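You operate a simulated robot arm through the tools that you are given. There is no shell and no other tool.

Carry out the task below with a simulated robot arm. There is one attempt and no reset: what you move stays moved.

TASK
Put things in order on the steel table top. At the end: the clear seed jar from the steel table top stands where the green wrench stood; the green wrench stands where the blue brush stood; the blue brush stands where the cream nut driver stood; the cream nut driver stands on top of the grey block; whatever was shut is shut again. Leave all else as you found it, and nothing knocked over.

It is judged by the outcome, as a careful person would: the job done as asked, and still so three seconds after it is handed in. It fails if anything else is knocked over, pushed out of place, dropped, spilled or broken.

THE ROBOT
A 6-joint arm with a two-finger gripper, fixed in place. Base frame: the origin is at the foot of the arm, x ahead of it, y to its left, z up; the work surface is at about z = 0. Lengths are in mm, angles in degrees, forces in N, time in s.
With the tool pointing down near the work surface it reaches from about 180 to 480 mm from the base axis. Its first joint turns from -66.0 to 66.0 degrees. Payload 1.76 kg.
The tool frame sits at the grasp point between the pads (the TCP): z along the fingers, y along the line on which they close. The tips reach 29 mm beyond it. The gripper opens to 82 mm; its body begins 58 mm behind the TCP.
Orientation is that of the tool frame in the base frame, as a unit quaternion [x, y, z, w]. With the fingers straight down and closing along the base's y, the tool's x points along the base's -x, its y along +y and its z along -z.

THE INTERFACE
- The arm moves only by the tool servo_tool. Its argument "motion" is a list of rows, each a list of 3 entries, a list of its own where there are three numbers: the shift along the base's x, y, z in mm, then the turn, a rotation vector about the base's x, y, z in degrees, then the closure, from 0 (fully open) to 1 (shut). In form: [[[dx, dy, dz], [wx, wy, wz], gripper], ...]. A call has 1 to 20 rows; each row shifts and turns the commanded pose from where the row before left it. Each row takes 0.2 s and may step no farther than 50 mm and 8.6 degrees from the row before; otherwise, or with a gripper value out of range, the whole call is refused. A pose out of reach is approached as far as the arm can. The call stops where the force on the tool passes 40 N (or 10 N more than at its start, if that is more) or the arm is blocked; 0.2 s more then pass. Each finger travels about 203.5 mm/s and halts on what it meets, pressing with about 34 N; the grip force reading is that of the motor and also rises with nothing between the fingers. The clock runs only during rows and for 0.2 s after the last one: add rows that do not move to give the fingers time. The reply holds the time, the measured pose of the TCP, the force on the tool along the base axes, the opening and the grip force, in the units named above and with some noise, with the torque about the TCP (base axes, N m) and any sound that the robot's microphone picked up.
- Cameras (640 x 400 px; columns grow to the right, rows downward): "scene" is fixed at [60.5, 335.2, 425.1]; the picture's right is [-0.75, -0.66, 0.00], its down [-0.37, 0.41, -0.83] and it looks along [0.55, -0.62, -0.56] (base axes); focal length 214 px, centre (320, 200). "wrist" rides on the gripper at [79, 4, -90] in the tool frame; the picture's right is [-0.05, 1.00, 0.00], its down [-0.71, -0.04, -0.71] and it looks along [-0.71, -0.04, 0.71] (tool axes); focal length 256 px, centre (320, 200). There is no depth. A picture from a camera that has moved, and an enlarged one, comes with that camera's place and axes in the base frame and with its lens.
- get_image(camera): a new picture of that camera. It takes no simulated time.
- enlarge(camera, box): a new picture of the part [left, top, right, bottom] of that camera's present view, enlarged. It takes no simulated time.
- hand_in(): hands the job in; it is judged then, once.

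Nothing tells you positions but the pictures and the camera data. Unless the task says otherwise, let go and move clear before handing in.

The tools are called after "Call:" by a JSON object that holds its "name" and its "arguments". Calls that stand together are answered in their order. servo_tool: Moves the arm, as the interface text tells. Its arguments: {"type":"object","properties":{"motion":{"type":"array"}},"required":["motion"]} The other tools are called the same way: get_image (camera) takes a picture; enlarge (camera, box) takes an enlarged picture of a part of a camera's view; hand_in () hands the job in.

At the start:

```text
clock: 0.0
tool_pos: [278.7, -103.3, 316.8]
orientation: [0.0, 1.0, 0.0, 0.0]
ft_force: [0.5, -0.2, 0.3]
ft_torque: [0.0, -0.01, 0.04]
finger_gap: 81.9
grasp_force: 0.1
```

scene: 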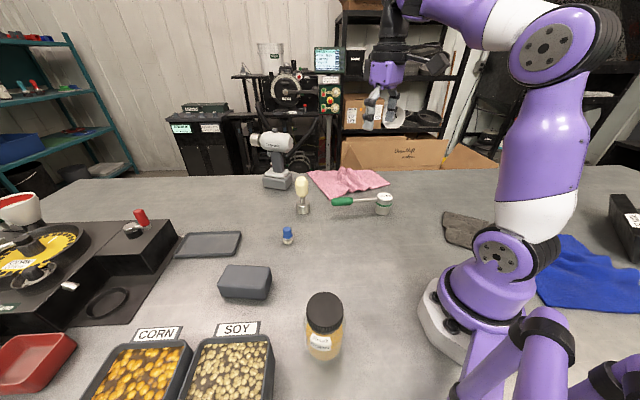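
wrist: 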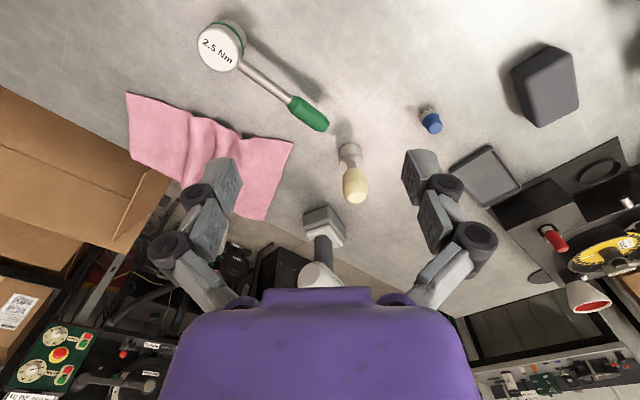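

I see the jar in front, with the grey block, blue brush, cream nut driver and green wrench behind it on the table. I'll take enlarged views first to locate each one precisely.

Call:
{"name": "enlarge", "arguments": {"camera": "scene", "box": [240, 160, 420, 272]}}

Call:
{"name": "enlarge", "arguments": {"camera": "scene", "box": [200, 250, 380, 362]}}

Call:
{"name": "enlarge", "arguments": {"camera": "wrist", "box": [180, 0, 400, 138]}}

Call:
{"name": "enlarge", "arguments": {"camera": "wrist", "box": [300, 40, 620, 240]}}

```text
3.56 times, centred on (330, 216) of scene
camera zoom: at [60.5, 335.2, 425.1], right [-0.75, -0.66, 0.0], down [-0.37, 0.41, -0.83], along [0.55, -0.62, -0.56], focal length 763 px, centre (284, 143)
```

zoom: 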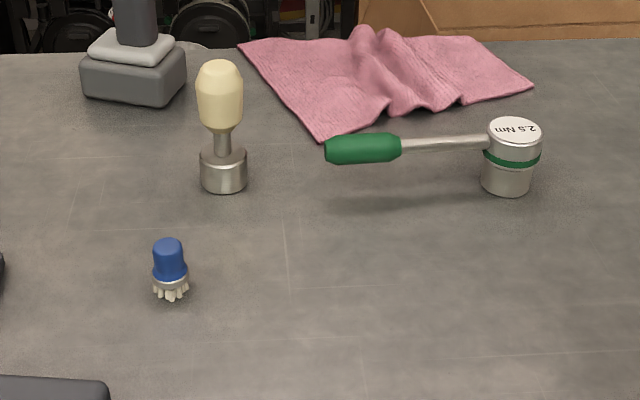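

```text
3.56 times, centred on (290, 306) of scene
camera zoom: at [60.5, 335.2, 425.1], right [-0.75, -0.66, 0.0], down [-0.37, 0.41, -0.83], along [0.55, -0.62, -0.56], focal length 763 px, centre (427, -177)
```

zoom: 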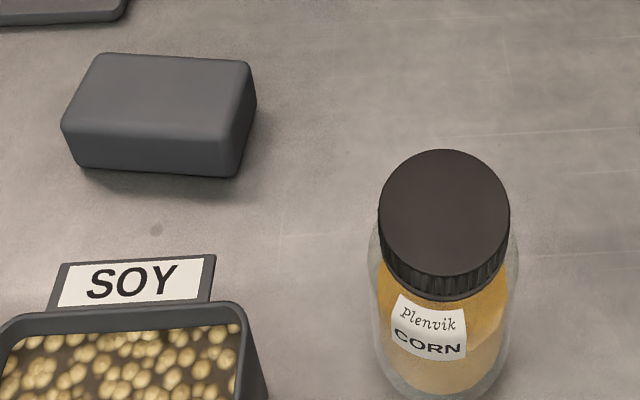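

```text
2.90 times, centred on (290, 69) of wrist
camera zoom: at [199.2, -100.4, 404.9], right [0.05, 1.0, 0.0], down [0.71, -0.04, 0.71], along [0.71, -0.04, -0.71], focal length 742 px, centre (407, 580)
```

zoom: 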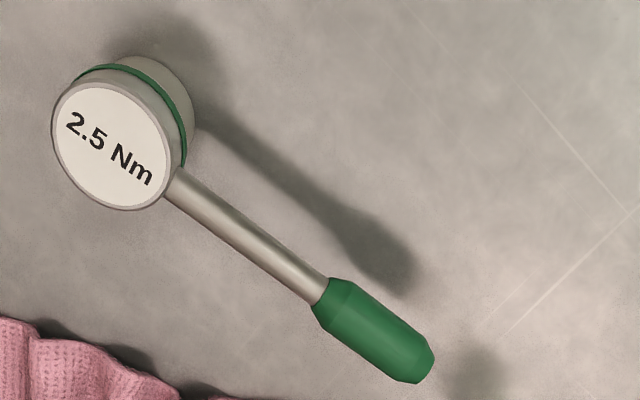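

```text
2.00 times, centred on (460, 140) of wrist
camera zoom: at [199.2, -100.4, 404.9], right [0.05, 1.0, 0.0], down [0.71, -0.04, 0.71], along [0.71, -0.04, -0.71], focal length 512 px, centre (40, 320)
```

zoom: 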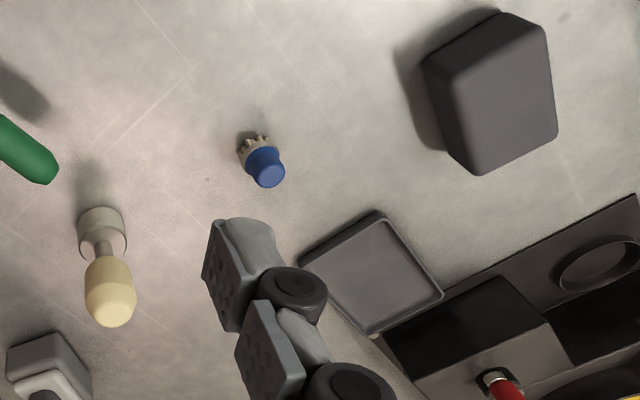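

I place the nut driver near (477,-56), brush near (409,68), wrench head near (280,-226) with its handle toward (398,-102), block near (368,227) and jar near (174,200). I'll move closer to the nut driver to refine its position with the wrist camera.

Call:
{"name": "servo_tool", "arguments": {"motion": [[[25, 8, -10], [0, 0, 0], 0], [[25, 8, -10], [0, 0, 0], 0], [[25, 8, -10], [0, 0, 0], 0], [[25, 8, -10], [0, 0, 0], 0], [[25, 8, -10], [0, 0, 0], 0], [[25, 7.3, -10], [0, 0, 0], 0], [[0, 0, 0], [0, 0, 0], 0]]}}

Call:
{"name": "get_image", "arguments": {"camera": "wrist"}}

Call:
{"name": "get_image", "arguments": {"camera": "scene"}}

```text
clock: 1.6
tool_pos: [417.0, -55.0, 251.1]
orientation: [0.0, 1.0, 0.0, 0.0]
ft_force: [0.1, 0.5, 0.5]
ft_torque: [0.0, -0.01, -0.01]
finger_gap: 82.1
grasp_force: 0.0
out of reach, approached as far as the arm can: row 6
```

```text
taken
camera wrist: at [338.6, -51.7, 338.2], right [0.05, 1.0, 0.0], down [0.71, -0.04, 0.71], along [0.71, -0.04, -0.71], focal length 256 px, centre (320, 200)
```

wrist: 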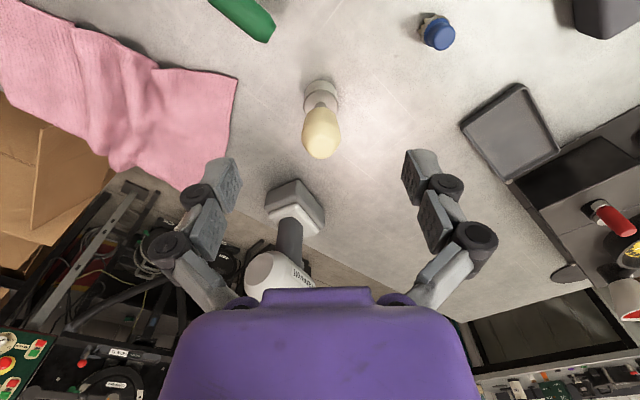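

```text
taken
```

scene: 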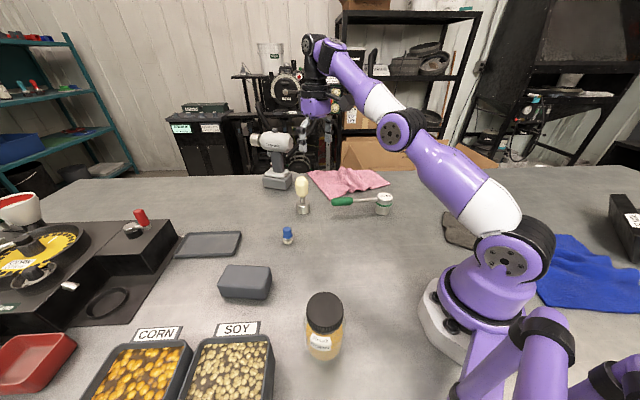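

The reach shrinks with height, so I'll need to go lower for the nut driver. I'll enlarge this view to fix its position before descending.

Call:
{"name": "enlarge", "arguments": {"camera": "wrist", "box": [260, 60, 388, 180]}}

Call:
{"name": "enlarge", "arguments": {"camera": "wrist", "box": [390, 0, 518, 80]}}

```text
3.33 times, centred on (324, 120) of wrist
camera zoom: at [338.6, -51.7, 338.2], right [0.05, 1.0, 0.0], down [0.71, -0.04, 0.71], along [0.71, -0.04, -0.71], focal length 853 px, centre (307, 467)
```

zoom: 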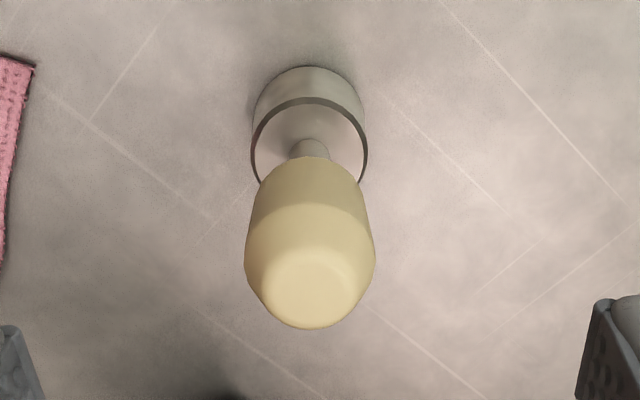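

```text
5.00 times, centred on (454, 40) of wrist
camera zoom: at [338.6, -51.7, 338.2], right [0.05, 1.0, 0.0], down [0.71, -0.04, 0.71], along [0.71, -0.04, -0.71], focal length 1280 px, centre (-350, 1000)
```

zoom: 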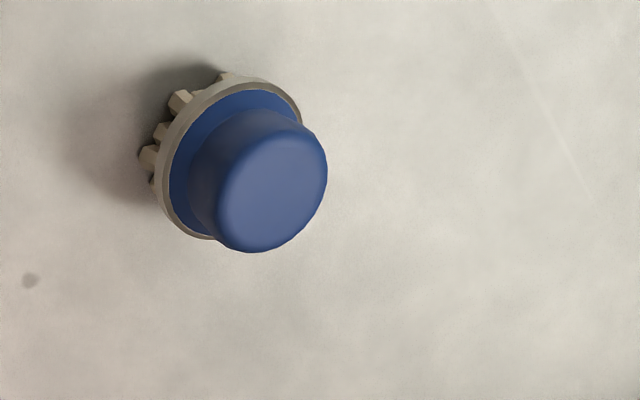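

The nut driver stands at about (480,-57), 121 mm tall, with its widest grip at z≈92, right at the edge of reach. I'll tilt the fingers outward by about 14° to gain reach and read the pose back.

Call:
{"name": "servo_tool", "arguments": {"motion": [[[-10, 0, -20], [0, -7, 0], 0], [[0, 0, -25], [0, -7, 0], 0], [[0, 0, -25], [0, 0, 0], 0], [[0, 0, 0], [0, 0, 0], 0]]}}

```text
clock: 2.6
tool_pos: [417.4, -59.6, 191.1]
orientation: [0.0, 0.995, -0.008, 0.098]
ft_force: [0.3, -1.0, -0.5]
ft_torque: [0.02, 0.03, 0.01]
finger_gap: 81.9
grasp_force: 0.0
out of reach, approached as far as the arm can: row 1
```

The tilt is under way but the arm may still be settling. I'll hold still and read the pose again.

Call:
{"name": "servo_tool", "arguments": {"motion": [[[0, 0, 0], [0, 0, 0], 0], [[0, 0, 0], [0, 0, 0], 0]]}}

```text
clock: 3.2
tool_pos: [416.9, -60.0, 192.5]
orientation: [0.0, 0.995, -0.008, 0.097]
ft_force: [0.4, -0.1, 0.1]
ft_torque: [0.02, 0.02, -0.02]
finger_gap: 81.8
grasp_force: 0.1
```

The pose is settled at (417,-60,192) with about 11° tilt. I'll go down to z≈110 short of the nut driver, then check.

Call:
{"name": "servo_tool", "arguments": {"motion": [[[0, 0.5, -25], [0, -3, 0], 0], [[0, 0.5, -25], [0, 0, 0], 0], [[0, 1, -25], [0, 0, 0], 0], [[0, 1, -5], [0, 0, 0], 0], [[0, 0, 0], [0, 0, 0], 0]]}}

Call:
{"name": "get_image", "arguments": {"camera": "wrist"}}

Call:
{"name": "enlarge", "arguments": {"camera": "scene", "box": [240, 100, 420, 212]}}

```text
clock: 4.4
tool_pos: [417.2, -56.7, 111.6]
orientation: [0.001, 0.992, -0.007, 0.122]
ft_force: [-0.3, -0.4, -0.8]
ft_torque: [-0.02, -0.01, 0.01]
finger_gap: 81.7
grasp_force: 0.0
```

```text
taken
camera wrist: at [318.9, -51.0, 177.5], right [0.06, 1.0, 0.0], down [0.51, -0.03, 0.86], along [0.86, -0.05, -0.51], focal length 256 px, centre (320, 200)
```

wrist: 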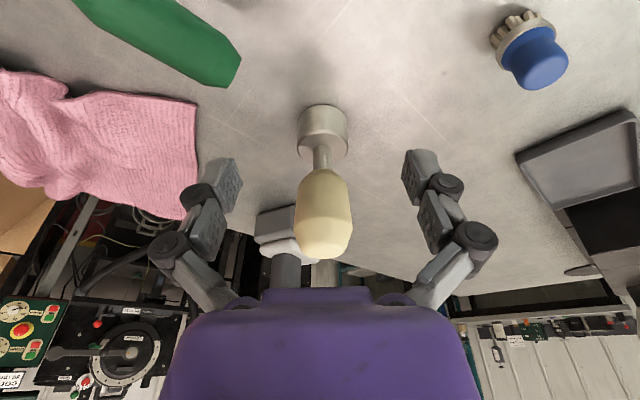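

```text
3.56 times, centred on (330, 156) of scene
camera zoom: at [60.5, 335.2, 425.1], right [-0.75, -0.66, 0.0], down [-0.37, 0.41, -0.83], along [0.55, -0.62, -0.56], focal length 763 px, centre (284, 356)
```

zoom: 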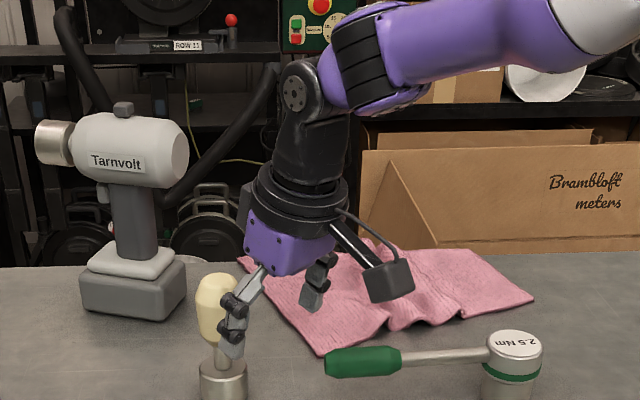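

The fingers straddle the nut driver's line and it is centred at y≈-57.5. I'll move forward with the gripper open to x≈480 and down to z≈92.

Call:
{"name": "servo_tool", "arguments": {"motion": [[[15, 0, -4], [0, 0, 0], 0], [[15, 0, -5], [0, 0, 0], 0], [[15, -0.5, -5], [0, 0, 0], 0], [[10, -0.5, -4], [0, 0, 0], 0], [[8, 0, -2], [0, 0, 0], 0], [[0, 0, 0], [0, 0, 0], 0]]}}

Call:
{"name": "get_image", "arguments": {"camera": "wrist"}}

Call:
{"name": "enlarge", "arguments": {"camera": "scene", "box": [260, 130, 356, 220]}}

```text
clock: 5.8
tool_pos: [480.0, -58.1, 91.2]
orientation: [0.001, 0.992, -0.008, 0.124]
ft_force: [0.2, -0.1, -0.3]
ft_torque: [0.01, 0.0, 0.0]
finger_gap: 82.0
grasp_force: 0.0
```

```text
taken
camera wrist: at [382.4, -52.4, 157.5], right [0.06, 1.0, 0.0], down [0.51, -0.03, 0.86], along [0.86, -0.05, -0.51], focal length 256 px, centre (320, 200)
```

wrist: 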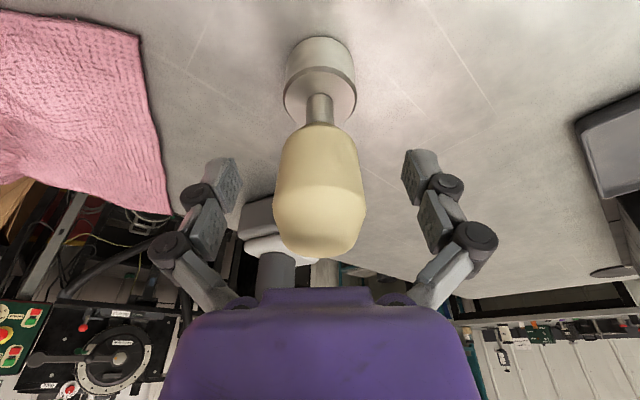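

```text
4.44 times, centred on (308, 175) of scene
camera zoom: at [60.5, 335.2, 425.1], right [-0.75, -0.66, 0.0], down [-0.37, 0.41, -0.83], along [0.55, -0.62, -0.56], focal length 953 px, centre (373, 311)
```

zoom: 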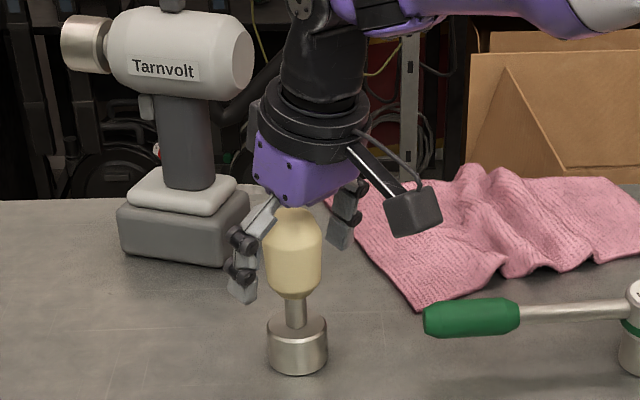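

The gripper is centred on the cream handle. I'll close gradually, then grip and check.

Call:
{"name": "servo_tool", "arguments": {"motion": [[[0, 0, 0], [0, 0, 0], 0.3], [[0, 0, 0], [0, 0, 0], 0.42], [[0, 0, 0], [0, 0, 0], 0.5], [[0, 0, 0], [0, 0, 0], 0.7], [[0, 0, 0], [0, 0, 0], 1], [[0, 0, 0], [0, 0, 0], 1]]}}

Call:
{"name": "get_image", "arguments": {"camera": "wrist"}}

```text
clock: 7.2
tool_pos: [478.9, -58.7, 91.0]
orientation: [0.001, 0.992, -0.007, 0.122]
ft_force: [-2.0, 1.2, 4.7]
ft_torque: [0.18, 0.2, 0.02]
finger_gap: 38.9
grasp_force: 33.5
```

```text
taken
camera wrist: at [382.3, -52.4, 157.7], right [0.06, 1.0, 0.0], down [0.51, -0.03, 0.86], along [0.86, -0.05, -0.51], focal length 256 px, centre (320, 200)
```

wrist: 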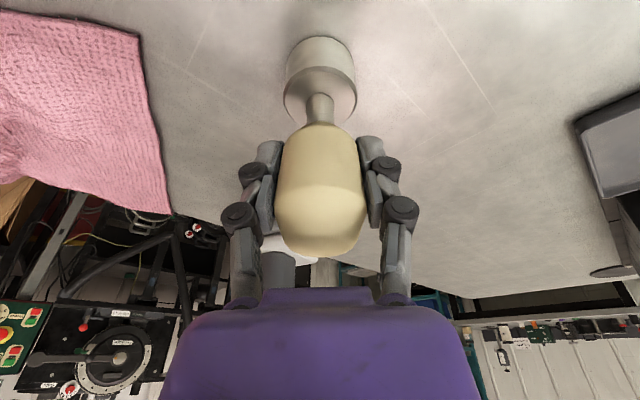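

The handle is gripped at 39 mm. I'll lift straight up a little, then back, and check that it holds without slipping.

Call:
{"name": "servo_tool", "arguments": {"motion": [[[0, 0, 5], [0, 0, 0], 1], [[0, 0, 7], [0, 0, 0], 1], [[-4, 0, 10], [0, 0, 0], 1], [[-10, 0, 12], [0, 0, 0], 1], [[-12, 0, 12], [0, 0, 0], 1], [[-12, 0, 12], [0, 0, 0], 1], [[-12, 0, 12], [0, 0, 0], 1], [[0, 0, 0], [0, 0, 0], 1]]}}

Call:
{"name": "get_image", "arguments": {"camera": "wrist"}}

Call:
{"name": "get_image", "arguments": {"camera": "scene"}}

```text
clock: 9.0
tool_pos: [428.6, -56.6, 162.2]
orientation: [0.001, 0.992, -0.008, 0.123]
ft_force: [-0.2, 0.5, -2.6]
ft_torque: [0.01, 0.02, 0.02]
finger_gap: 39.2
grasp_force: 33.8
```

```text
taken
camera wrist: at [331.8, -52.7, 227.3], right [0.06, 1.0, 0.0], down [0.51, -0.03, 0.86], along [0.86, -0.05, -0.51], focal length 256 px, centre (320, 200)
```

wrist: 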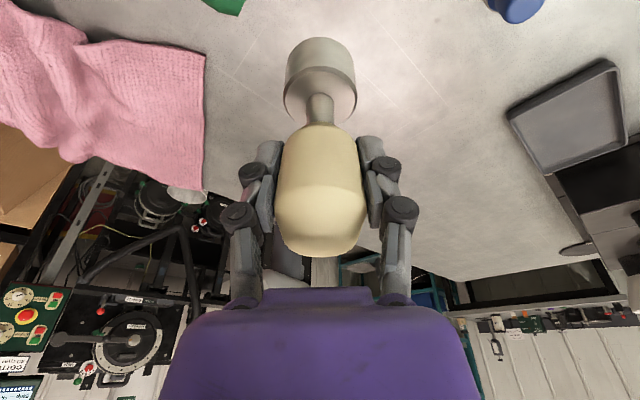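

```text
taken
```

scene: 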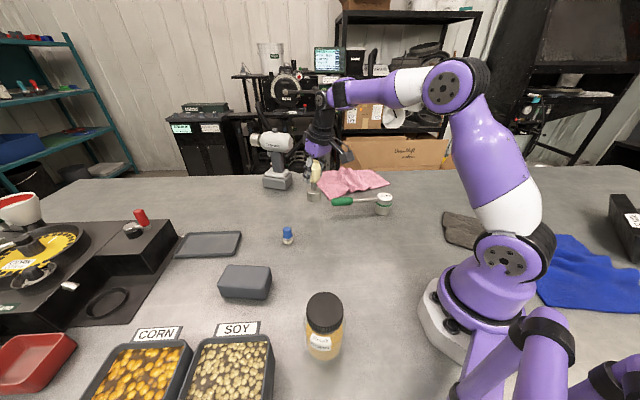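

The nut driver is held firmly with no slip (about 0.27 kg). I'll carry it back and across toward the block, turning the tool with the arm, then look at the block.

Call:
{"name": "servo_tool", "arguments": {"motion": [[[-16, 8, 10], [0, 0, 0], 1], [[-18, 10, 12], [0, 0, 0], 1], [[-18, 10, 12], [0, 0, 2], 1], [[-18, 14, 12], [0, 0, 3], 1], [[-8, 18, 5], [0, 0, 3], 1], [[-5, 20, 0], [0, 0, 4], 1], [[-5, 20, 0], [0, 0, 4], 1], [[-5, 20, 0], [0, 0, 4], 1], [[-5, 20, 0], [0, 0, 4], 1], [[0, 20, 0], [0, 0, 4], 1], [[0, 20, 0], [0, 0, 4], 1], [[0, 14, 0], [0, 0, 0], 1], [[0, 6, 0], [0, 0, 0], 1], [[0, 0, 0], [0, 0, 0], 1]]}}

Call:
{"name": "get_image", "arguments": {"camera": "wrist"}}

Call:
{"name": "get_image", "arguments": {"camera": "scene"}}

```text
clock: 12.0
tool_pos: [331.3, 142.6, 211.2]
orientation: [-0.273, 0.954, 0.026, 0.12]
ft_force: [-0.1, -0.5, -3.2]
ft_torque: [0.01, -0.01, -0.01]
finger_gap: 39.0
grasp_force: 34.1
```

```text
taken
camera wrist: at [245.7, 94.7, 278.4], right [-0.48, 0.88, 0.0], down [0.45, 0.25, 0.86], along [0.75, 0.41, -0.51], focal length 256 px, centre (320, 200)
```

wrist: 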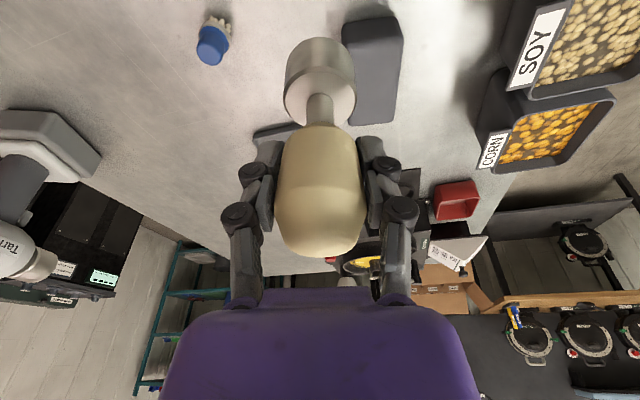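

```text
taken
```

scene: 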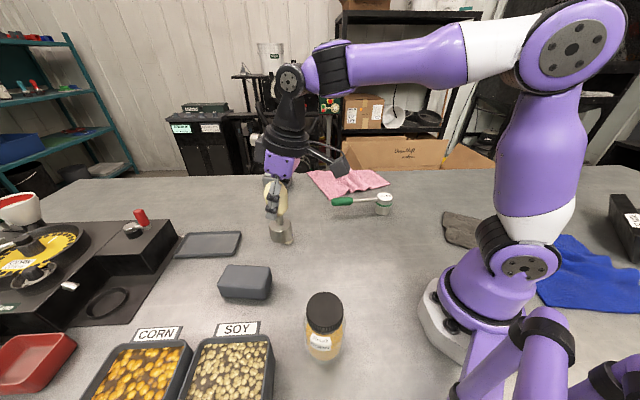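

The nut driver is near the block now. I'll enlarge both views to check that it hangs vertical and to locate the block.

Call:
{"name": "enlarge", "arguments": {"camera": "scene", "box": [200, 160, 340, 310]}}

Call:
{"name": "enlarge", "arguments": {"camera": "wrist", "box": [240, 0, 430, 140]}}

```text
2.67 times, centred on (270, 235) of scene
camera zoom: at [60.5, 335.2, 425.1], right [-0.75, -0.66, 0.0], down [-0.37, 0.41, -0.83], along [0.55, -0.62, -0.56], focal length 572 px, centre (453, 107)
```

zoom: 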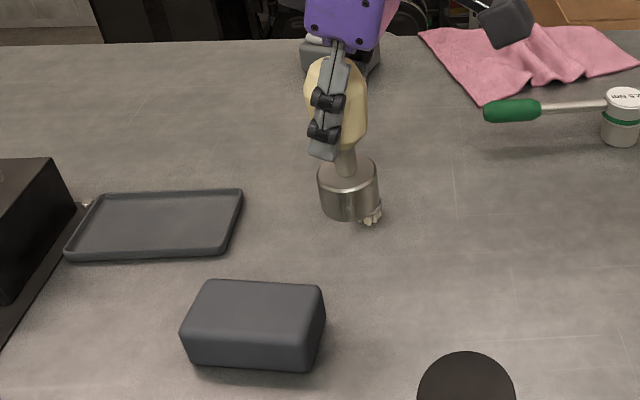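

```text
2.86 times, centred on (335, 70) of wrist
camera zoom: at [245.7, 94.7, 278.4], right [-0.48, 0.88, 0.0], down [0.45, 0.25, 0.86], along [0.75, 0.41, -0.51], focal length 731 px, centre (277, 571)
```

zoom: 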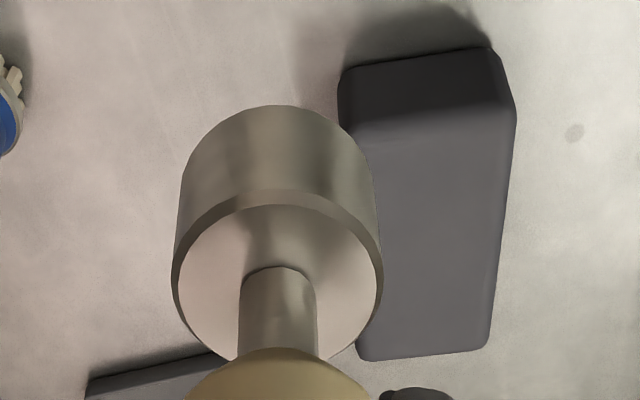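

The driver hangs vertical. The block's centre is at about (370,226) with its top near z≈38. I'll move over it and lower until the driver's foot is about 20 mm above it, then check from both cameras.

Call:
{"name": "servo_tool", "arguments": {"motion": [[[7, 15, -6], [0, 0, 0], 1], [[8, 16, -8], [0, 0, 0], 1], [[8, 17, -10], [0, 0, 0], 1], [[8, 17, -12], [0, 0, 0], 1], [[6, 16, -12], [0, 0, 0], 1], [[0, 0, -8], [0, 0, 0], 1], [[0, 0, 0], [0, 0, 0], 1], [[0, 0, 0], [0, 0, 0], 1]]}}

Call:
{"name": "enlarge", "arguments": {"camera": "wrist", "box": [210, 0, 430, 140]}}

Call:
{"name": "enlarge", "arguments": {"camera": "scene", "box": [190, 170, 310, 310]}}

```text
clock: 13.8
tool_pos: [369.2, 224.5, 156.3]
orientation: [-0.272, 0.954, 0.026, 0.121]
ft_force: [-0.7, 0.5, -2.4]
ft_torque: [-0.02, -0.02, -0.01]
finger_gap: 39.1
grasp_force: 34.1
```

```text
2.86 times, centred on (320, 70) of wrist
camera zoom: at [283.5, 176.2, 222.6], right [-0.48, 0.88, 0.0], down [0.45, 0.25, 0.86], along [0.75, 0.41, -0.51], focal length 731 px, centre (320, 571)
```

zoom: 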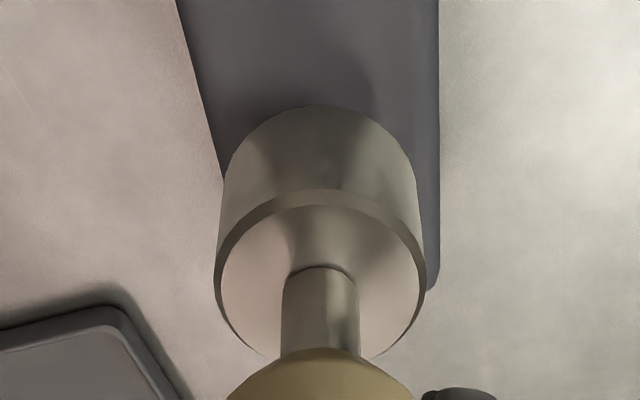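

```text
2.86 times, centred on (250, 240) of scene
camera zoom: at [60.5, 335.2, 425.1], right [-0.75, -0.66, 0.0], down [-0.37, 0.41, -0.83], along [0.55, -0.62, -0.56], focal length 613 px, centre (520, 86)
```

zoom: 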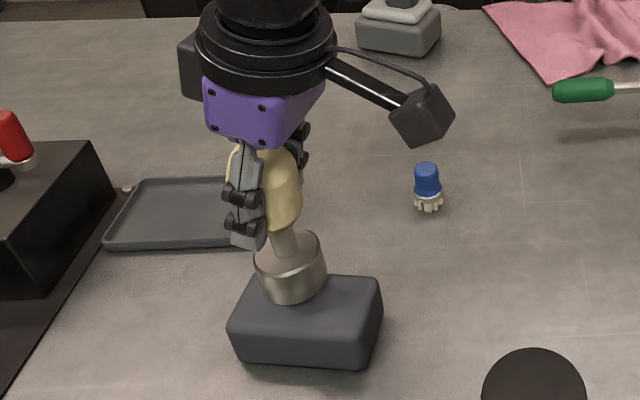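

Both views put the driver over the block's middle within a few mm. I'll lower to just above the surface and check again before touching down.

Call:
{"name": "servo_tool", "arguments": {"motion": [[[0, 0, -6], [0, 0, 0], 1], [[0, 0, -6], [0, 0, 0], 1], [[0, 0, -5], [0, 0, 0], 1], [[0, 0, -4], [0, 0, 0], 1], [[0, 0, 0], [0, 0, 0], 1], [[0, 0, 0], [0, 0, 0], 1]]}}

Call:
{"name": "enlarge", "arguments": {"camera": "wrist", "box": [210, 0, 430, 140]}}

Call:
{"name": "enlarge", "arguments": {"camera": "scene", "box": [200, 220, 300, 310]}}

```text
clock: 15.2
tool_pos: [370.7, 224.2, 137.1]
orientation: [-0.273, 0.954, 0.026, 0.121]
ft_force: [-0.9, -0.8, 8.7]
ft_torque: [0.03, 0.19, 0.01]
finger_gap: 38.8
grasp_force: 34.5
```

```text
2.86 times, centred on (320, 70) of wrist
camera zoom: at [283.4, 175.9, 202.0], right [-0.48, 0.88, 0.0], down [0.45, 0.25, 0.86], along [0.75, 0.41, -0.51], focal length 731 px, centre (320, 571)
```

zoom: 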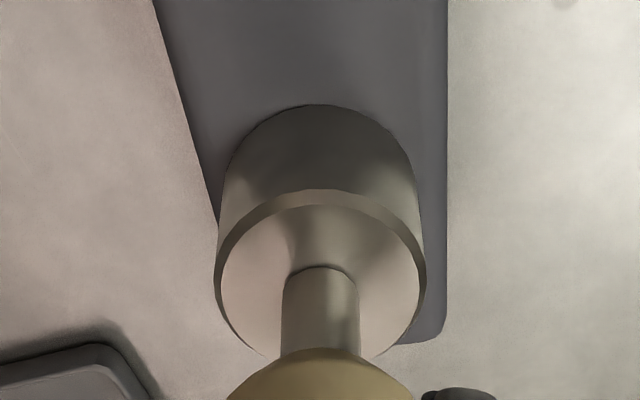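

```text
4.44 times, centred on (250, 265) of scene
camera zoom: at [60.4, 335.2, 425.2], right [-0.75, -0.66, 0.0], down [-0.37, 0.41, -0.83], along [0.55, -0.62, -0.56], focal length 953 px, centre (631, -89)
```

zoom: 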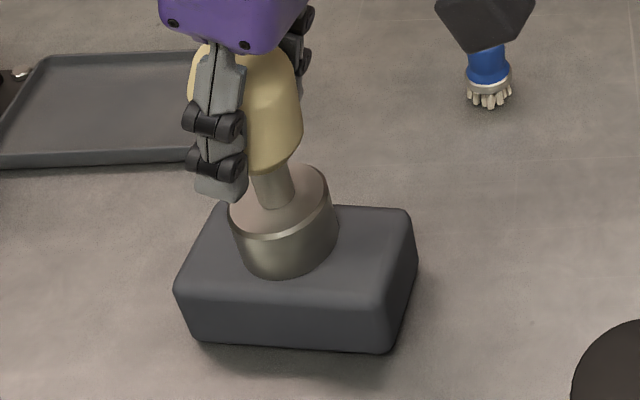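

The driver's foot has touched the block (top is at about z≈46, slightly higher than I took it). It sits about 2–3 mm off centre, so I'll lift a little, shift, and set it down again gently.

Call:
{"name": "servo_tool", "arguments": {"motion": [[[0, 0, 3], [0, 0, 0], 1], [[-1.5, 0.5, 2], [0, 0, 0], 1], [[-1, 0.5, 0], [0, 0, 0], 1], [[0, 0, -2], [0, 0, 0], 1], [[0, 0, -1], [0, 0, 0], 1], [[0, 0, 0], [0, 0, 0], 1]]}}

Call:
{"name": "enlarge", "arguments": {"camera": "wrist", "box": [210, 0, 430, 140]}}

```text
clock: 16.6
tool_pos: [366.5, 224.9, 137.0]
orientation: [-0.273, 0.954, 0.027, 0.12]
ft_force: [0.9, 0.3, -2.9]
ft_torque: [-0.04, 0.03, 0.01]
finger_gap: 39.1
grasp_force: 33.8
```

```text
2.86 times, centred on (320, 70) of wrist
camera zoom: at [280.4, 176.6, 203.6], right [-0.48, 0.88, 0.0], down [0.45, 0.25, 0.86], along [0.75, 0.41, -0.51], focal length 731 px, centre (320, 571)
```

zoom: 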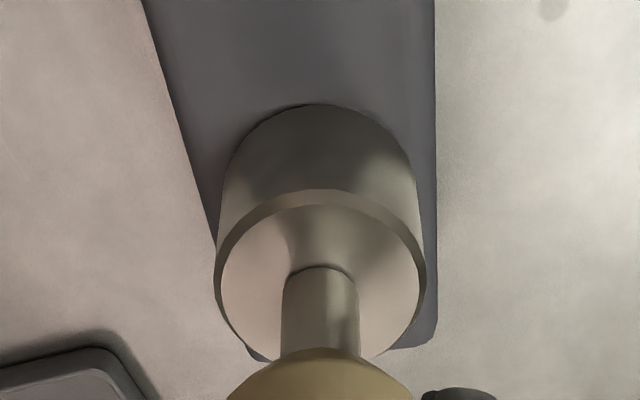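

The driver is now centred across the block. I'll lower it in small steps to contact.

Call:
{"name": "servo_tool", "arguments": {"motion": [[[0, 0, -0.7], [0, 0, 0], 1], [[0, 0, -0.7], [0, 0, 0], 1], [[0, 0, -0.4], [0, 0, 0], 1], [[0, 0, 0], [0, 0, 0], 1]]}}

```text
clock: 17.6
tool_pos: [366.7, 224.0, 135.5]
orientation: [-0.273, 0.954, 0.027, 0.12]
ft_force: [-1.8, -0.8, 5.1]
ft_torque: [0.05, 0.19, 0.01]
finger_gap: 39.3
grasp_force: 34.6
```

It is resting on the block with light contact. I'll open the fingers gradually and check that it stands.

Call:
{"name": "servo_tool", "arguments": {"motion": [[[0, 0, 0.3], [0, 0, 0], 0.55], [[0, 0, 0], [0, 0, 0], 0.5], [[0, 0, 0], [0, 0, 0], 0.45], [[0, 0, 0], [0, 0, 0], 0.35], [[0, 0, 0], [0, 0, 0], 0.2], [[0, 0, 0], [0, 0, 0], 0], [[0, 0, 0], [0, 0, 0], 0]]}}

Call:
{"name": "get_image", "arguments": {"camera": "wrist"}}

Call:
{"name": "enlarge", "arguments": {"camera": "scene", "box": [200, 200, 320, 310]}}

```text
clock: 19.2
tool_pos: [365.9, 224.6, 136.0]
orientation: [-0.272, 0.954, 0.026, 0.12]
ft_force: [-0.2, -0.2, 0.6]
ft_torque: [-0.02, -0.01, 0.0]
finger_gap: 82.0
grasp_force: 0.0
```

```text
taken
camera wrist: at [280.4, 176.5, 202.2], right [-0.48, 0.88, 0.0], down [0.45, 0.25, 0.86], along [0.75, 0.41, -0.51], focal length 256 px, centre (320, 200)
```

wrist: 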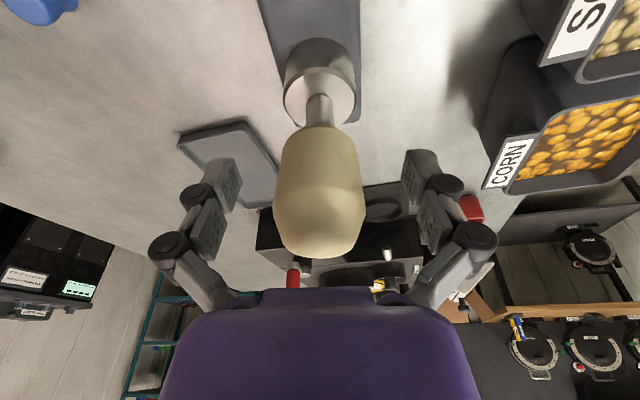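

```text
3.64 times, centred on (260, 255) of scene
camera zoom: at [60.5, 335.2, 425.1], right [-0.75, -0.66, 0.0], down [-0.37, 0.41, -0.83], along [0.55, -0.62, -0.56], focal length 780 px, centre (538, 0)
```

zoom: 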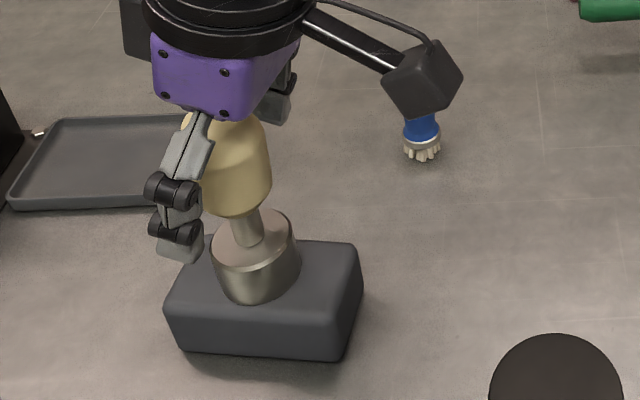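

The nut driver stands free on the block. I'll back away along the tool axis and up, then go to view the brush.

Call:
{"name": "servo_tool", "arguments": {"motion": [[[-3, -1.9, 10], [0, 0, 0], 0], [[-4, -2.5, 15], [0, 0, 0], 0], [[-6, -4, 18], [0, 0, 0], 0], [[-10, -6, 18], [0, 0, 0], 0], [[-15, -10, 15], [0, 0, 0], 0], [[-20, -15, 10], [0, 0, 0], 0], [[-20, -25, 0], [0, 0, -4], 0], [[0, -30, 0], [0, 0, -8], 0], [[10, -30, 0], [0, 0, -8], 0], [[20, -30, -5], [0, 0, -8], 0], [[15, -10, -10], [0, 0, 0], 0], [[0, 0, 0], [0, 0, 0], 0]]}}

Call:
{"name": "get_image", "arguments": {"camera": "wrist"}}

Call:
{"name": "get_image", "arguments": {"camera": "scene"}}

```text
clock: 21.8
tool_pos: [333.2, 60.5, 208.1]
orientation: [-0.034, 0.992, -0.005, 0.124]
ft_force: [-0.9, -1.8, 0.3]
ft_torque: [-0.02, 0.0, 0.02]
finger_gap: 81.7
grasp_force: 0.0
```

```text
taken
camera wrist: at [235.5, 59.1, 273.9], right [-0.01, 1.0, 0.0], down [0.51, 0.01, 0.86], along [0.86, 0.01, -0.51], focal length 256 px, centre (320, 200)
```

wrist: 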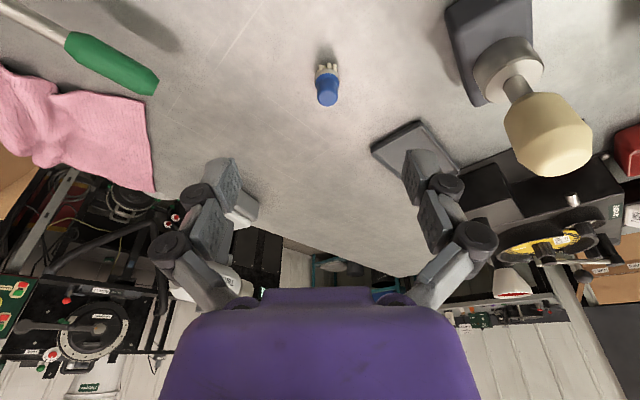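

```text
taken
```

scene: 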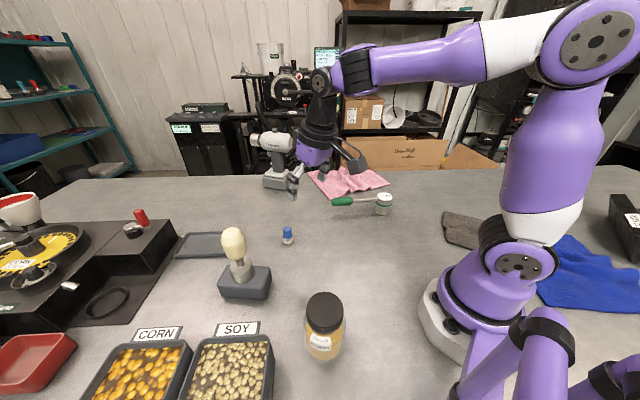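

The nut driver stands on the block. Next is the brush, so I'll take an enlarged look to get its exact position and shape.

Call:
{"name": "enlarge", "arguments": {"camera": "wrist", "box": [290, 40, 370, 120]}}

Call:
{"name": "enlarge", "arguments": {"camera": "scene", "box": [260, 210, 320, 260]}}

```text
5.00 times, centred on (330, 80) of wrist
camera zoom: at [235.5, 59.1, 273.9], right [-0.01, 1.0, 0.0], down [0.51, 0.01, 0.86], along [0.86, 0.01, -0.51], focal length 1280 px, centre (270, 800)
```

zoom: 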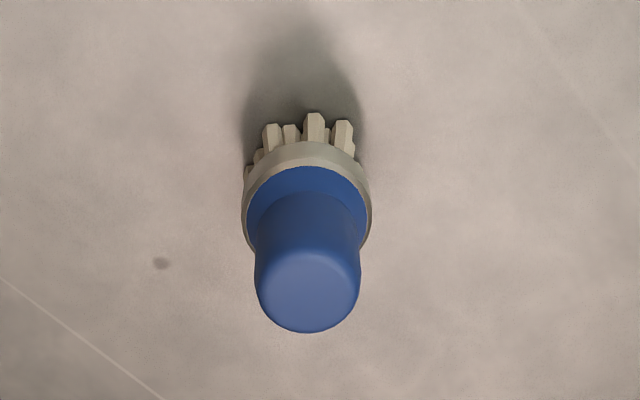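

```text
8.00 times, centred on (290, 235) of scene
camera zoom: at [60.5, 335.2, 425.1], right [-0.75, -0.66, 0.0], down [-0.37, 0.41, -0.83], along [0.55, -0.62, -0.56], focal length 1716 px, centre (560, -80)
```

zoom: 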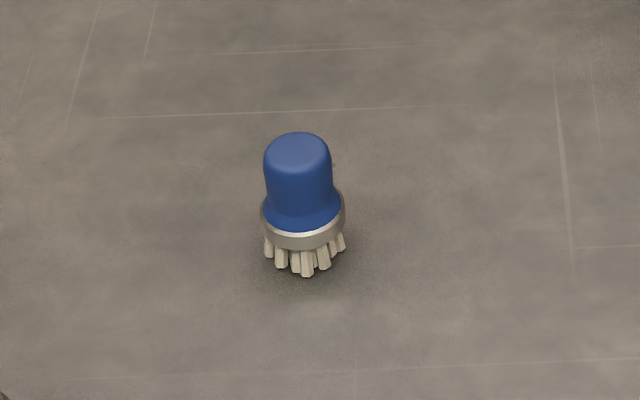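

The brush is at about (410,69), 44 mm tall, with a 22 mm blue handle above a wider ring. I'll come down so the fingertips straddle the handle just above the ring.

Call:
{"name": "servo_tool", "arguments": {"motion": [[[15, 2, -25], [0, 0, -2], 0], [[15, 2, -25], [0, 0, -2], 0], [[15, 2, -25], [0, 0, 0], 0], [[14, 1.5, -20], [0, 0, 0], 0], [[14, 1, -18], [0, 0, 0], 0], [[0, 0, 0], [0, 0, 0], 0], [[0, 0, 0], [0, 0, 0], 0]]}}

Call:
{"name": "get_image", "arguments": {"camera": "wrist"}}

Call:
{"name": "enlarge", "arguments": {"camera": "scene", "box": [250, 170, 350, 260]}}

```text
clock: 23.4
tool_pos: [406.5, 68.7, 93.4]
orientation: [0.001, 0.992, -0.008, 0.123]
ft_force: [0.9, -0.1, -0.2]
ft_torque: [0.0, 0.0, 0.01]
finger_gap: 82.0
grasp_force: 0.1
```

```text
taken
camera wrist: at [308.8, 73.9, 160.0], right [0.06, 1.0, 0.0], down [0.51, -0.03, 0.86], along [0.86, -0.05, -0.51], focal length 256 px, centre (320, 200)
```

wrist: 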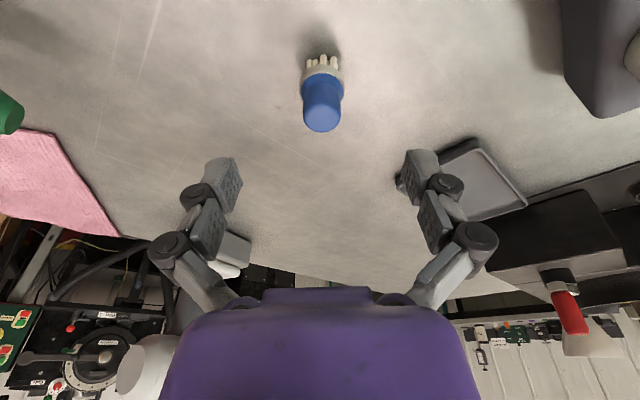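

```text
4.44 times, centred on (300, 215) of scene
camera zoom: at [60.5, 335.2, 425.1], right [-0.75, -0.66, 0.0], down [-0.37, 0.41, -0.83], along [0.55, -0.62, -0.56], focal length 953 px, centre (409, 133)
```

zoom: 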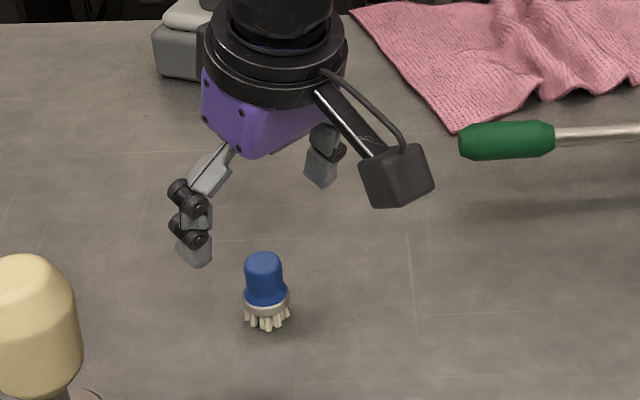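

The brush is centred at (411.5,69). I'll descend to z≈50 and recheck alignment before closing.

Call:
{"name": "servo_tool", "arguments": {"motion": [[[1, 0.4, -10], [0, 0, 0], 0], [[0, 0, -10], [0, 0, 0], 0], [[0, 0, -10], [0, 0, 0], 0], [[0, 0, -8], [0, 0, 0], 0], [[0, 0, -5], [0, 0, 0], 0], [[0, 0, 0], [0, 0, 0], 0], [[0, 0, 0], [0, 0, 0], 0]]}}

Call:
{"name": "get_image", "arguments": {"camera": "wrist"}}

Call:
{"name": "enlarge", "arguments": {"camera": "scene", "box": [250, 190, 330, 260]}}

```text
clock: 25.0
tool_pos: [406.7, 68.6, 51.9]
orientation: [0.001, 0.992, -0.008, 0.123]
ft_force: [0.3, -0.6, -0.4]
ft_torque: [0.01, 0.01, -0.01]
finger_gap: 81.8
grasp_force: 0.0
```

```text
taken
camera wrist: at [309.5, 74.2, 117.6], right [0.06, 1.0, 0.0], down [0.51, -0.03, 0.86], along [0.86, -0.05, -0.51], focal length 256 px, centre (320, 200)
```

wrist: 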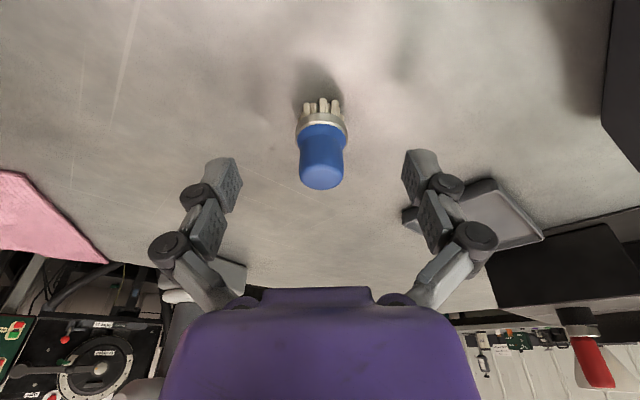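

```text
5.71 times, centred on (290, 225) of scene
camera zoom: at [60.5, 335.2, 425.1], right [-0.75, -0.66, 0.0], down [-0.37, 0.41, -0.83], along [0.55, -0.62, -0.56], focal length 1226 px, centre (491, 57)
```

zoom: 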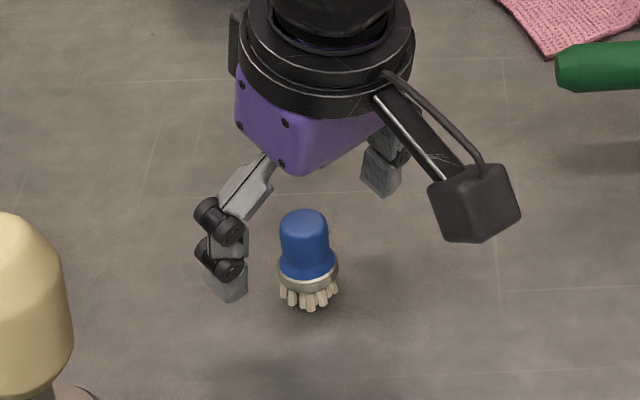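

The fingers straddle the blue handle with tips just above the ring. I'll lower 2 mm and close gently.

Call:
{"name": "servo_tool", "arguments": {"motion": [[[0.5, 0.3, -2], [0, 0, 0], 0.2], [[0, 0, 0], [0, 0, 0], 0.45], [[0, 0, 0], [0, 0, 0], 0.6], [[0, 0, 0], [0, 0, 0], 0.68], [[0, 0, 0], [0, 0, 0], 0.74], [[0, 0, 0], [0, 0, 0], 0.85], [[0, 0, 0], [0, 0, 0], 1], [[0, 0, 0], [0, 0, 0], 1]]}}

Call:
{"name": "get_image", "arguments": {"camera": "wrist"}}

Call:
{"name": "enlarge", "arguments": {"camera": "scene", "box": [250, 190, 330, 260]}}

```text
clock: 26.8
tool_pos: [408.6, 68.7, 50.1]
orientation: [0.001, 0.992, -0.007, 0.125]
ft_force: [4.3, -1.1, 20.3]
ft_torque: [0.04, -0.24, -0.02]
finger_gap: 21.5
grasp_force: 33.6
```

```text
taken
camera wrist: at [310.7, 74.6, 116.1], right [0.06, 1.0, 0.0], down [0.51, -0.03, 0.86], along [0.86, -0.05, -0.51], focal length 256 px, centre (320, 200)
```

wrist: 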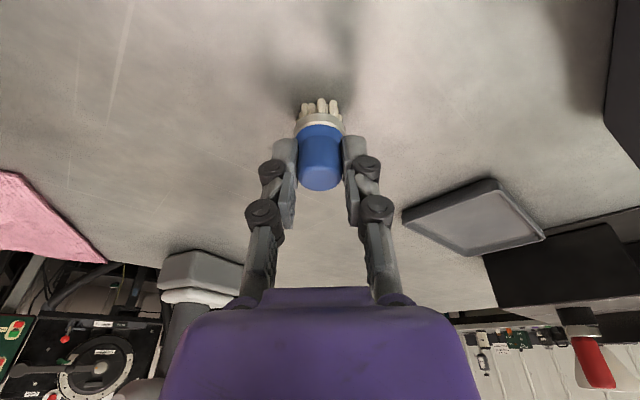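

```text
5.71 times, centred on (290, 225) of scene
camera zoom: at [60.4, 335.2, 425.2], right [-0.75, -0.66, 0.0], down [-0.37, 0.41, -0.83], along [0.55, -0.62, -0.56], focal length 1226 px, centre (491, 57)
```

zoom: 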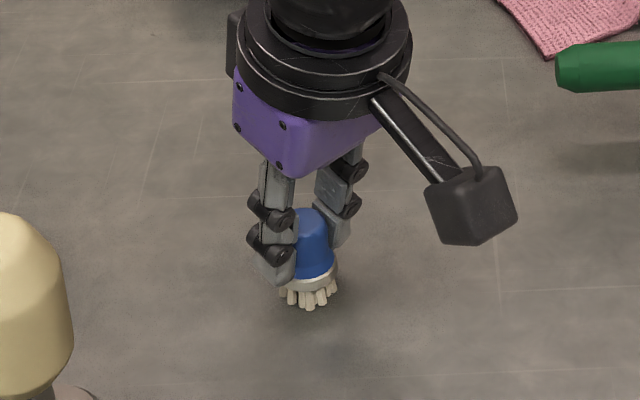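

The brush handle is gripped at 21.5 mm. I'll lift it straight up, then carry it toward the nut driver's old spot at (480,-58).

Call:
{"name": "servo_tool", "arguments": {"motion": [[[0, 0, 3], [0, 0, 0], 1], [[0, 0, 7], [0, 0, 0], 1], [[0, 0, 12], [0, 0, 0], 1], [[0, 0, 15], [0, 0, 0], 1], [[0, 0, 0], [0, 0, 0], 1]]}}

Call:
{"name": "get_image", "arguments": {"camera": "wrist"}}

Call:
{"name": "enlarge", "arguments": {"camera": "scene", "box": [250, 170, 350, 260]}}

```text
clock: 28.0
tool_pos: [408.7, 68.9, 85.8]
orientation: [0.001, 0.992, -0.007, 0.123]
ft_force: [0.8, 0.3, 0.2]
ft_torque: [0.0, 0.01, 0.01]
finger_gap: 21.4
grasp_force: 34.6
```

```text
taken
camera wrist: at [310.9, 74.2, 152.2], right [0.06, 1.0, 0.0], down [0.51, -0.03, 0.86], along [0.86, -0.05, -0.51], focal length 256 px, centre (320, 200)
```

wrist: 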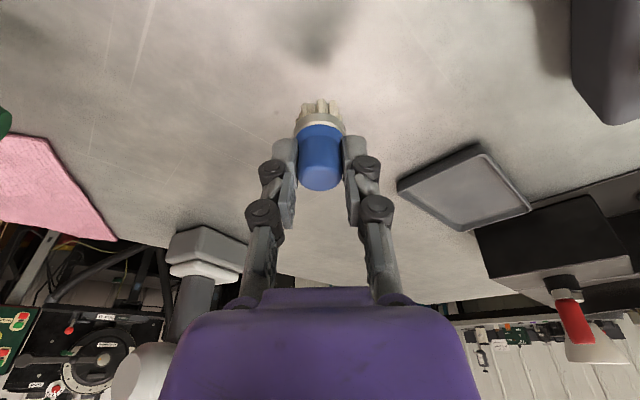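

```text
4.44 times, centred on (300, 215) of scene
camera zoom: at [60.5, 335.2, 425.1], right [-0.75, -0.66, 0.0], down [-0.37, 0.41, -0.83], along [0.55, -0.62, -0.56], focal length 953 px, centre (409, 133)
```

zoom: 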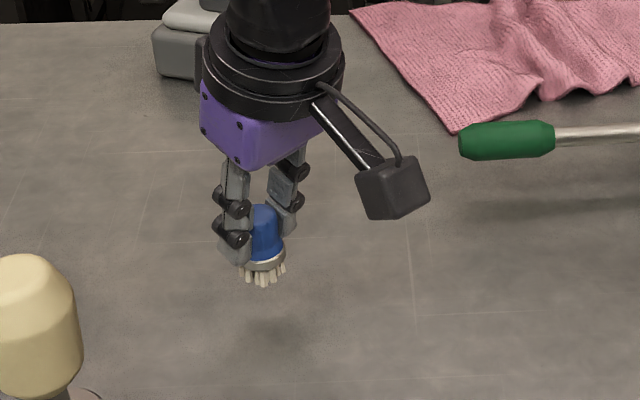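

The brush is held upright. Relative to its pickup point I need a shift of about (+71,-127), so I'll carry it to (480,-58) and stay high until over the spot.

Call:
{"name": "servo_tool", "arguments": {"motion": [[[4, -14, 3], [0, 0, 0], 1], [[7, -18, 3], [0, 0, 0], 1], [[7, -18, 2], [0, 0, 0], 1], [[7, -18, 0], [0, 0, 0], 1], [[8, -18, 0], [0, 0, 0], 1], [[10, -18, 0], [0, 0, 0], 1], [[12, -15, 0], [0, 0, 0], 1], [[10, -8, -5], [0, 0, 0], 1], [[6.3, 0, -10], [0, 0, 0], 1], [[0, 0, -10], [0, 0, 0], 1], [[0, 0, 0], [0, 0, 0], 1], [[0, 0, 0], [0, 0, 0], 1]]}}

Call:
{"name": "get_image", "arguments": {"camera": "wrist"}}

Call:
{"name": "enlarge", "arguments": {"camera": "scene", "box": [260, 150, 360, 230]}}

```text
clock: 30.6
tool_pos: [479.2, -57.8, 69.8]
orientation: [0.001, 0.993, -0.007, 0.122]
ft_force: [0.6, 0.4, -0.3]
ft_torque: [-0.03, 0.0, -0.02]
finger_gap: 21.7
grasp_force: 34.2
```

```text
taken
camera wrist: at [381.3, -52.5, 135.4], right [0.06, 1.0, 0.0], down [0.51, -0.03, 0.86], along [0.86, -0.05, -0.51], focal length 256 px, centre (320, 200)
```

wrist: 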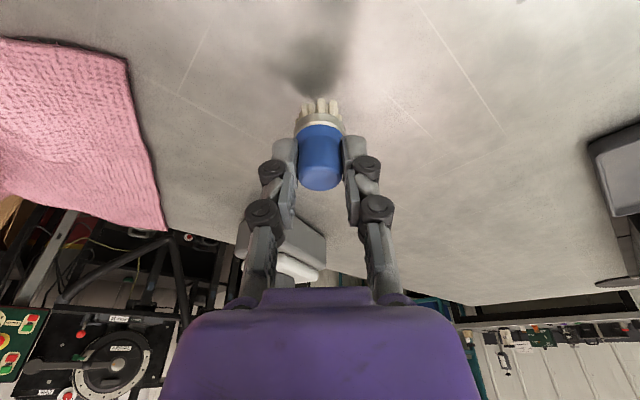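

```text
5.00 times, centred on (310, 190) of scene
camera zoom: at [60.5, 335.2, 425.1], right [-0.75, -0.66, 0.0], down [-0.37, 0.41, -0.83], along [0.55, -0.62, -0.56], focal length 1072 px, centre (370, 250)
```

zoom: 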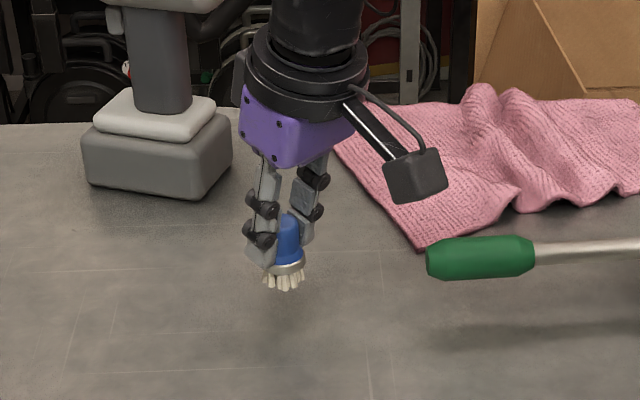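

The brush is over the nut driver's old spot within about 1 mm. I'll lower slowly to the table, watching the force.

Call:
{"name": "servo_tool", "arguments": {"motion": [[[0.5, 0, -6], [0, 0, 0], 1], [[0, 0, -5], [0, 0, 0], 1], [[0, 0, -3], [0, 0, 0], 1], [[0, 0, -2], [0, 0, 0], 1], [[0, 0, 0], [0, 0, 0], 1]]}}

```text
clock: 31.8
tool_pos: [480.0, -57.1, 53.3]
orientation: [0.001, 0.992, -0.008, 0.123]
ft_force: [0.1, -0.3, -0.3]
ft_torque: [-0.01, 0.0, -0.01]
finger_gap: 21.2
grasp_force: 33.9
```

No contact yet at z≈53. I'll go on down in 1 mm steps.

Call:
{"name": "servo_tool", "arguments": {"motion": [[[0, 0, -1], [0, 0, 0], 1], [[0, 0, -0.7], [0, 0, 0], 1], [[0, 0, -0.6], [0, 0, 0], 1], [[0, 0, 0], [0, 0, 0], 1]]}}

Call:
{"name": "enlarge", "arguments": {"camera": "scene", "box": [280, 170, 340, 220]}}

```text
clock: 32.8
tool_pos: [481.2, -58.1, 50.6]
orientation: [0.001, 0.992, -0.008, 0.123]
ft_force: [0.2, 0.1, -0.5]
ft_torque: [0.0, -0.03, -0.01]
finger_gap: 21.7
grasp_force: 33.8
```

```text
8.00 times, centred on (310, 195) of scene
camera zoom: at [60.5, 335.2, 425.1], right [-0.75, -0.66, 0.0], down [-0.37, 0.41, -0.83], along [0.55, -0.62, -0.56], focal length 1716 px, centre (400, 240)
```

zoom: 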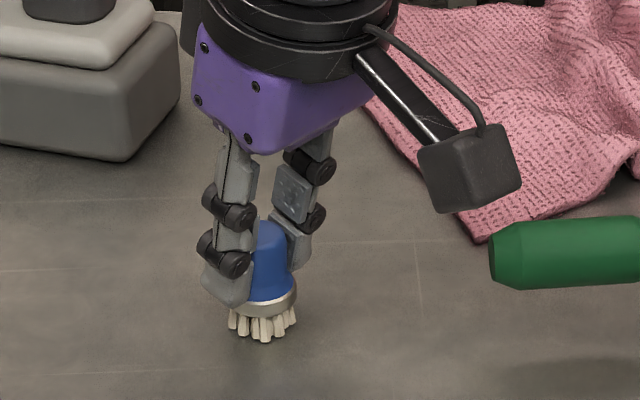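

It lines up with the nut driver's old place in the scene view too. I'll keep lowering until contact.

Call:
{"name": "servo_tool", "arguments": {"motion": [[[0, 0, -0.7], [0, 0, 0], 1], [[0, 0, -0.7], [0, 0, 0], 1], [[0, 0, 0], [0, 0, 0], 1]]}}

```text
clock: 33.6
tool_pos: [480.3, -57.6, 50.0]
orientation: [0.001, 0.992, -0.009, 0.124]
ft_force: [-4.7, -0.2, 19.7]
ft_torque: [0.11, 0.22, 0.03]
finger_gap: 21.4
grasp_force: 34.4
```

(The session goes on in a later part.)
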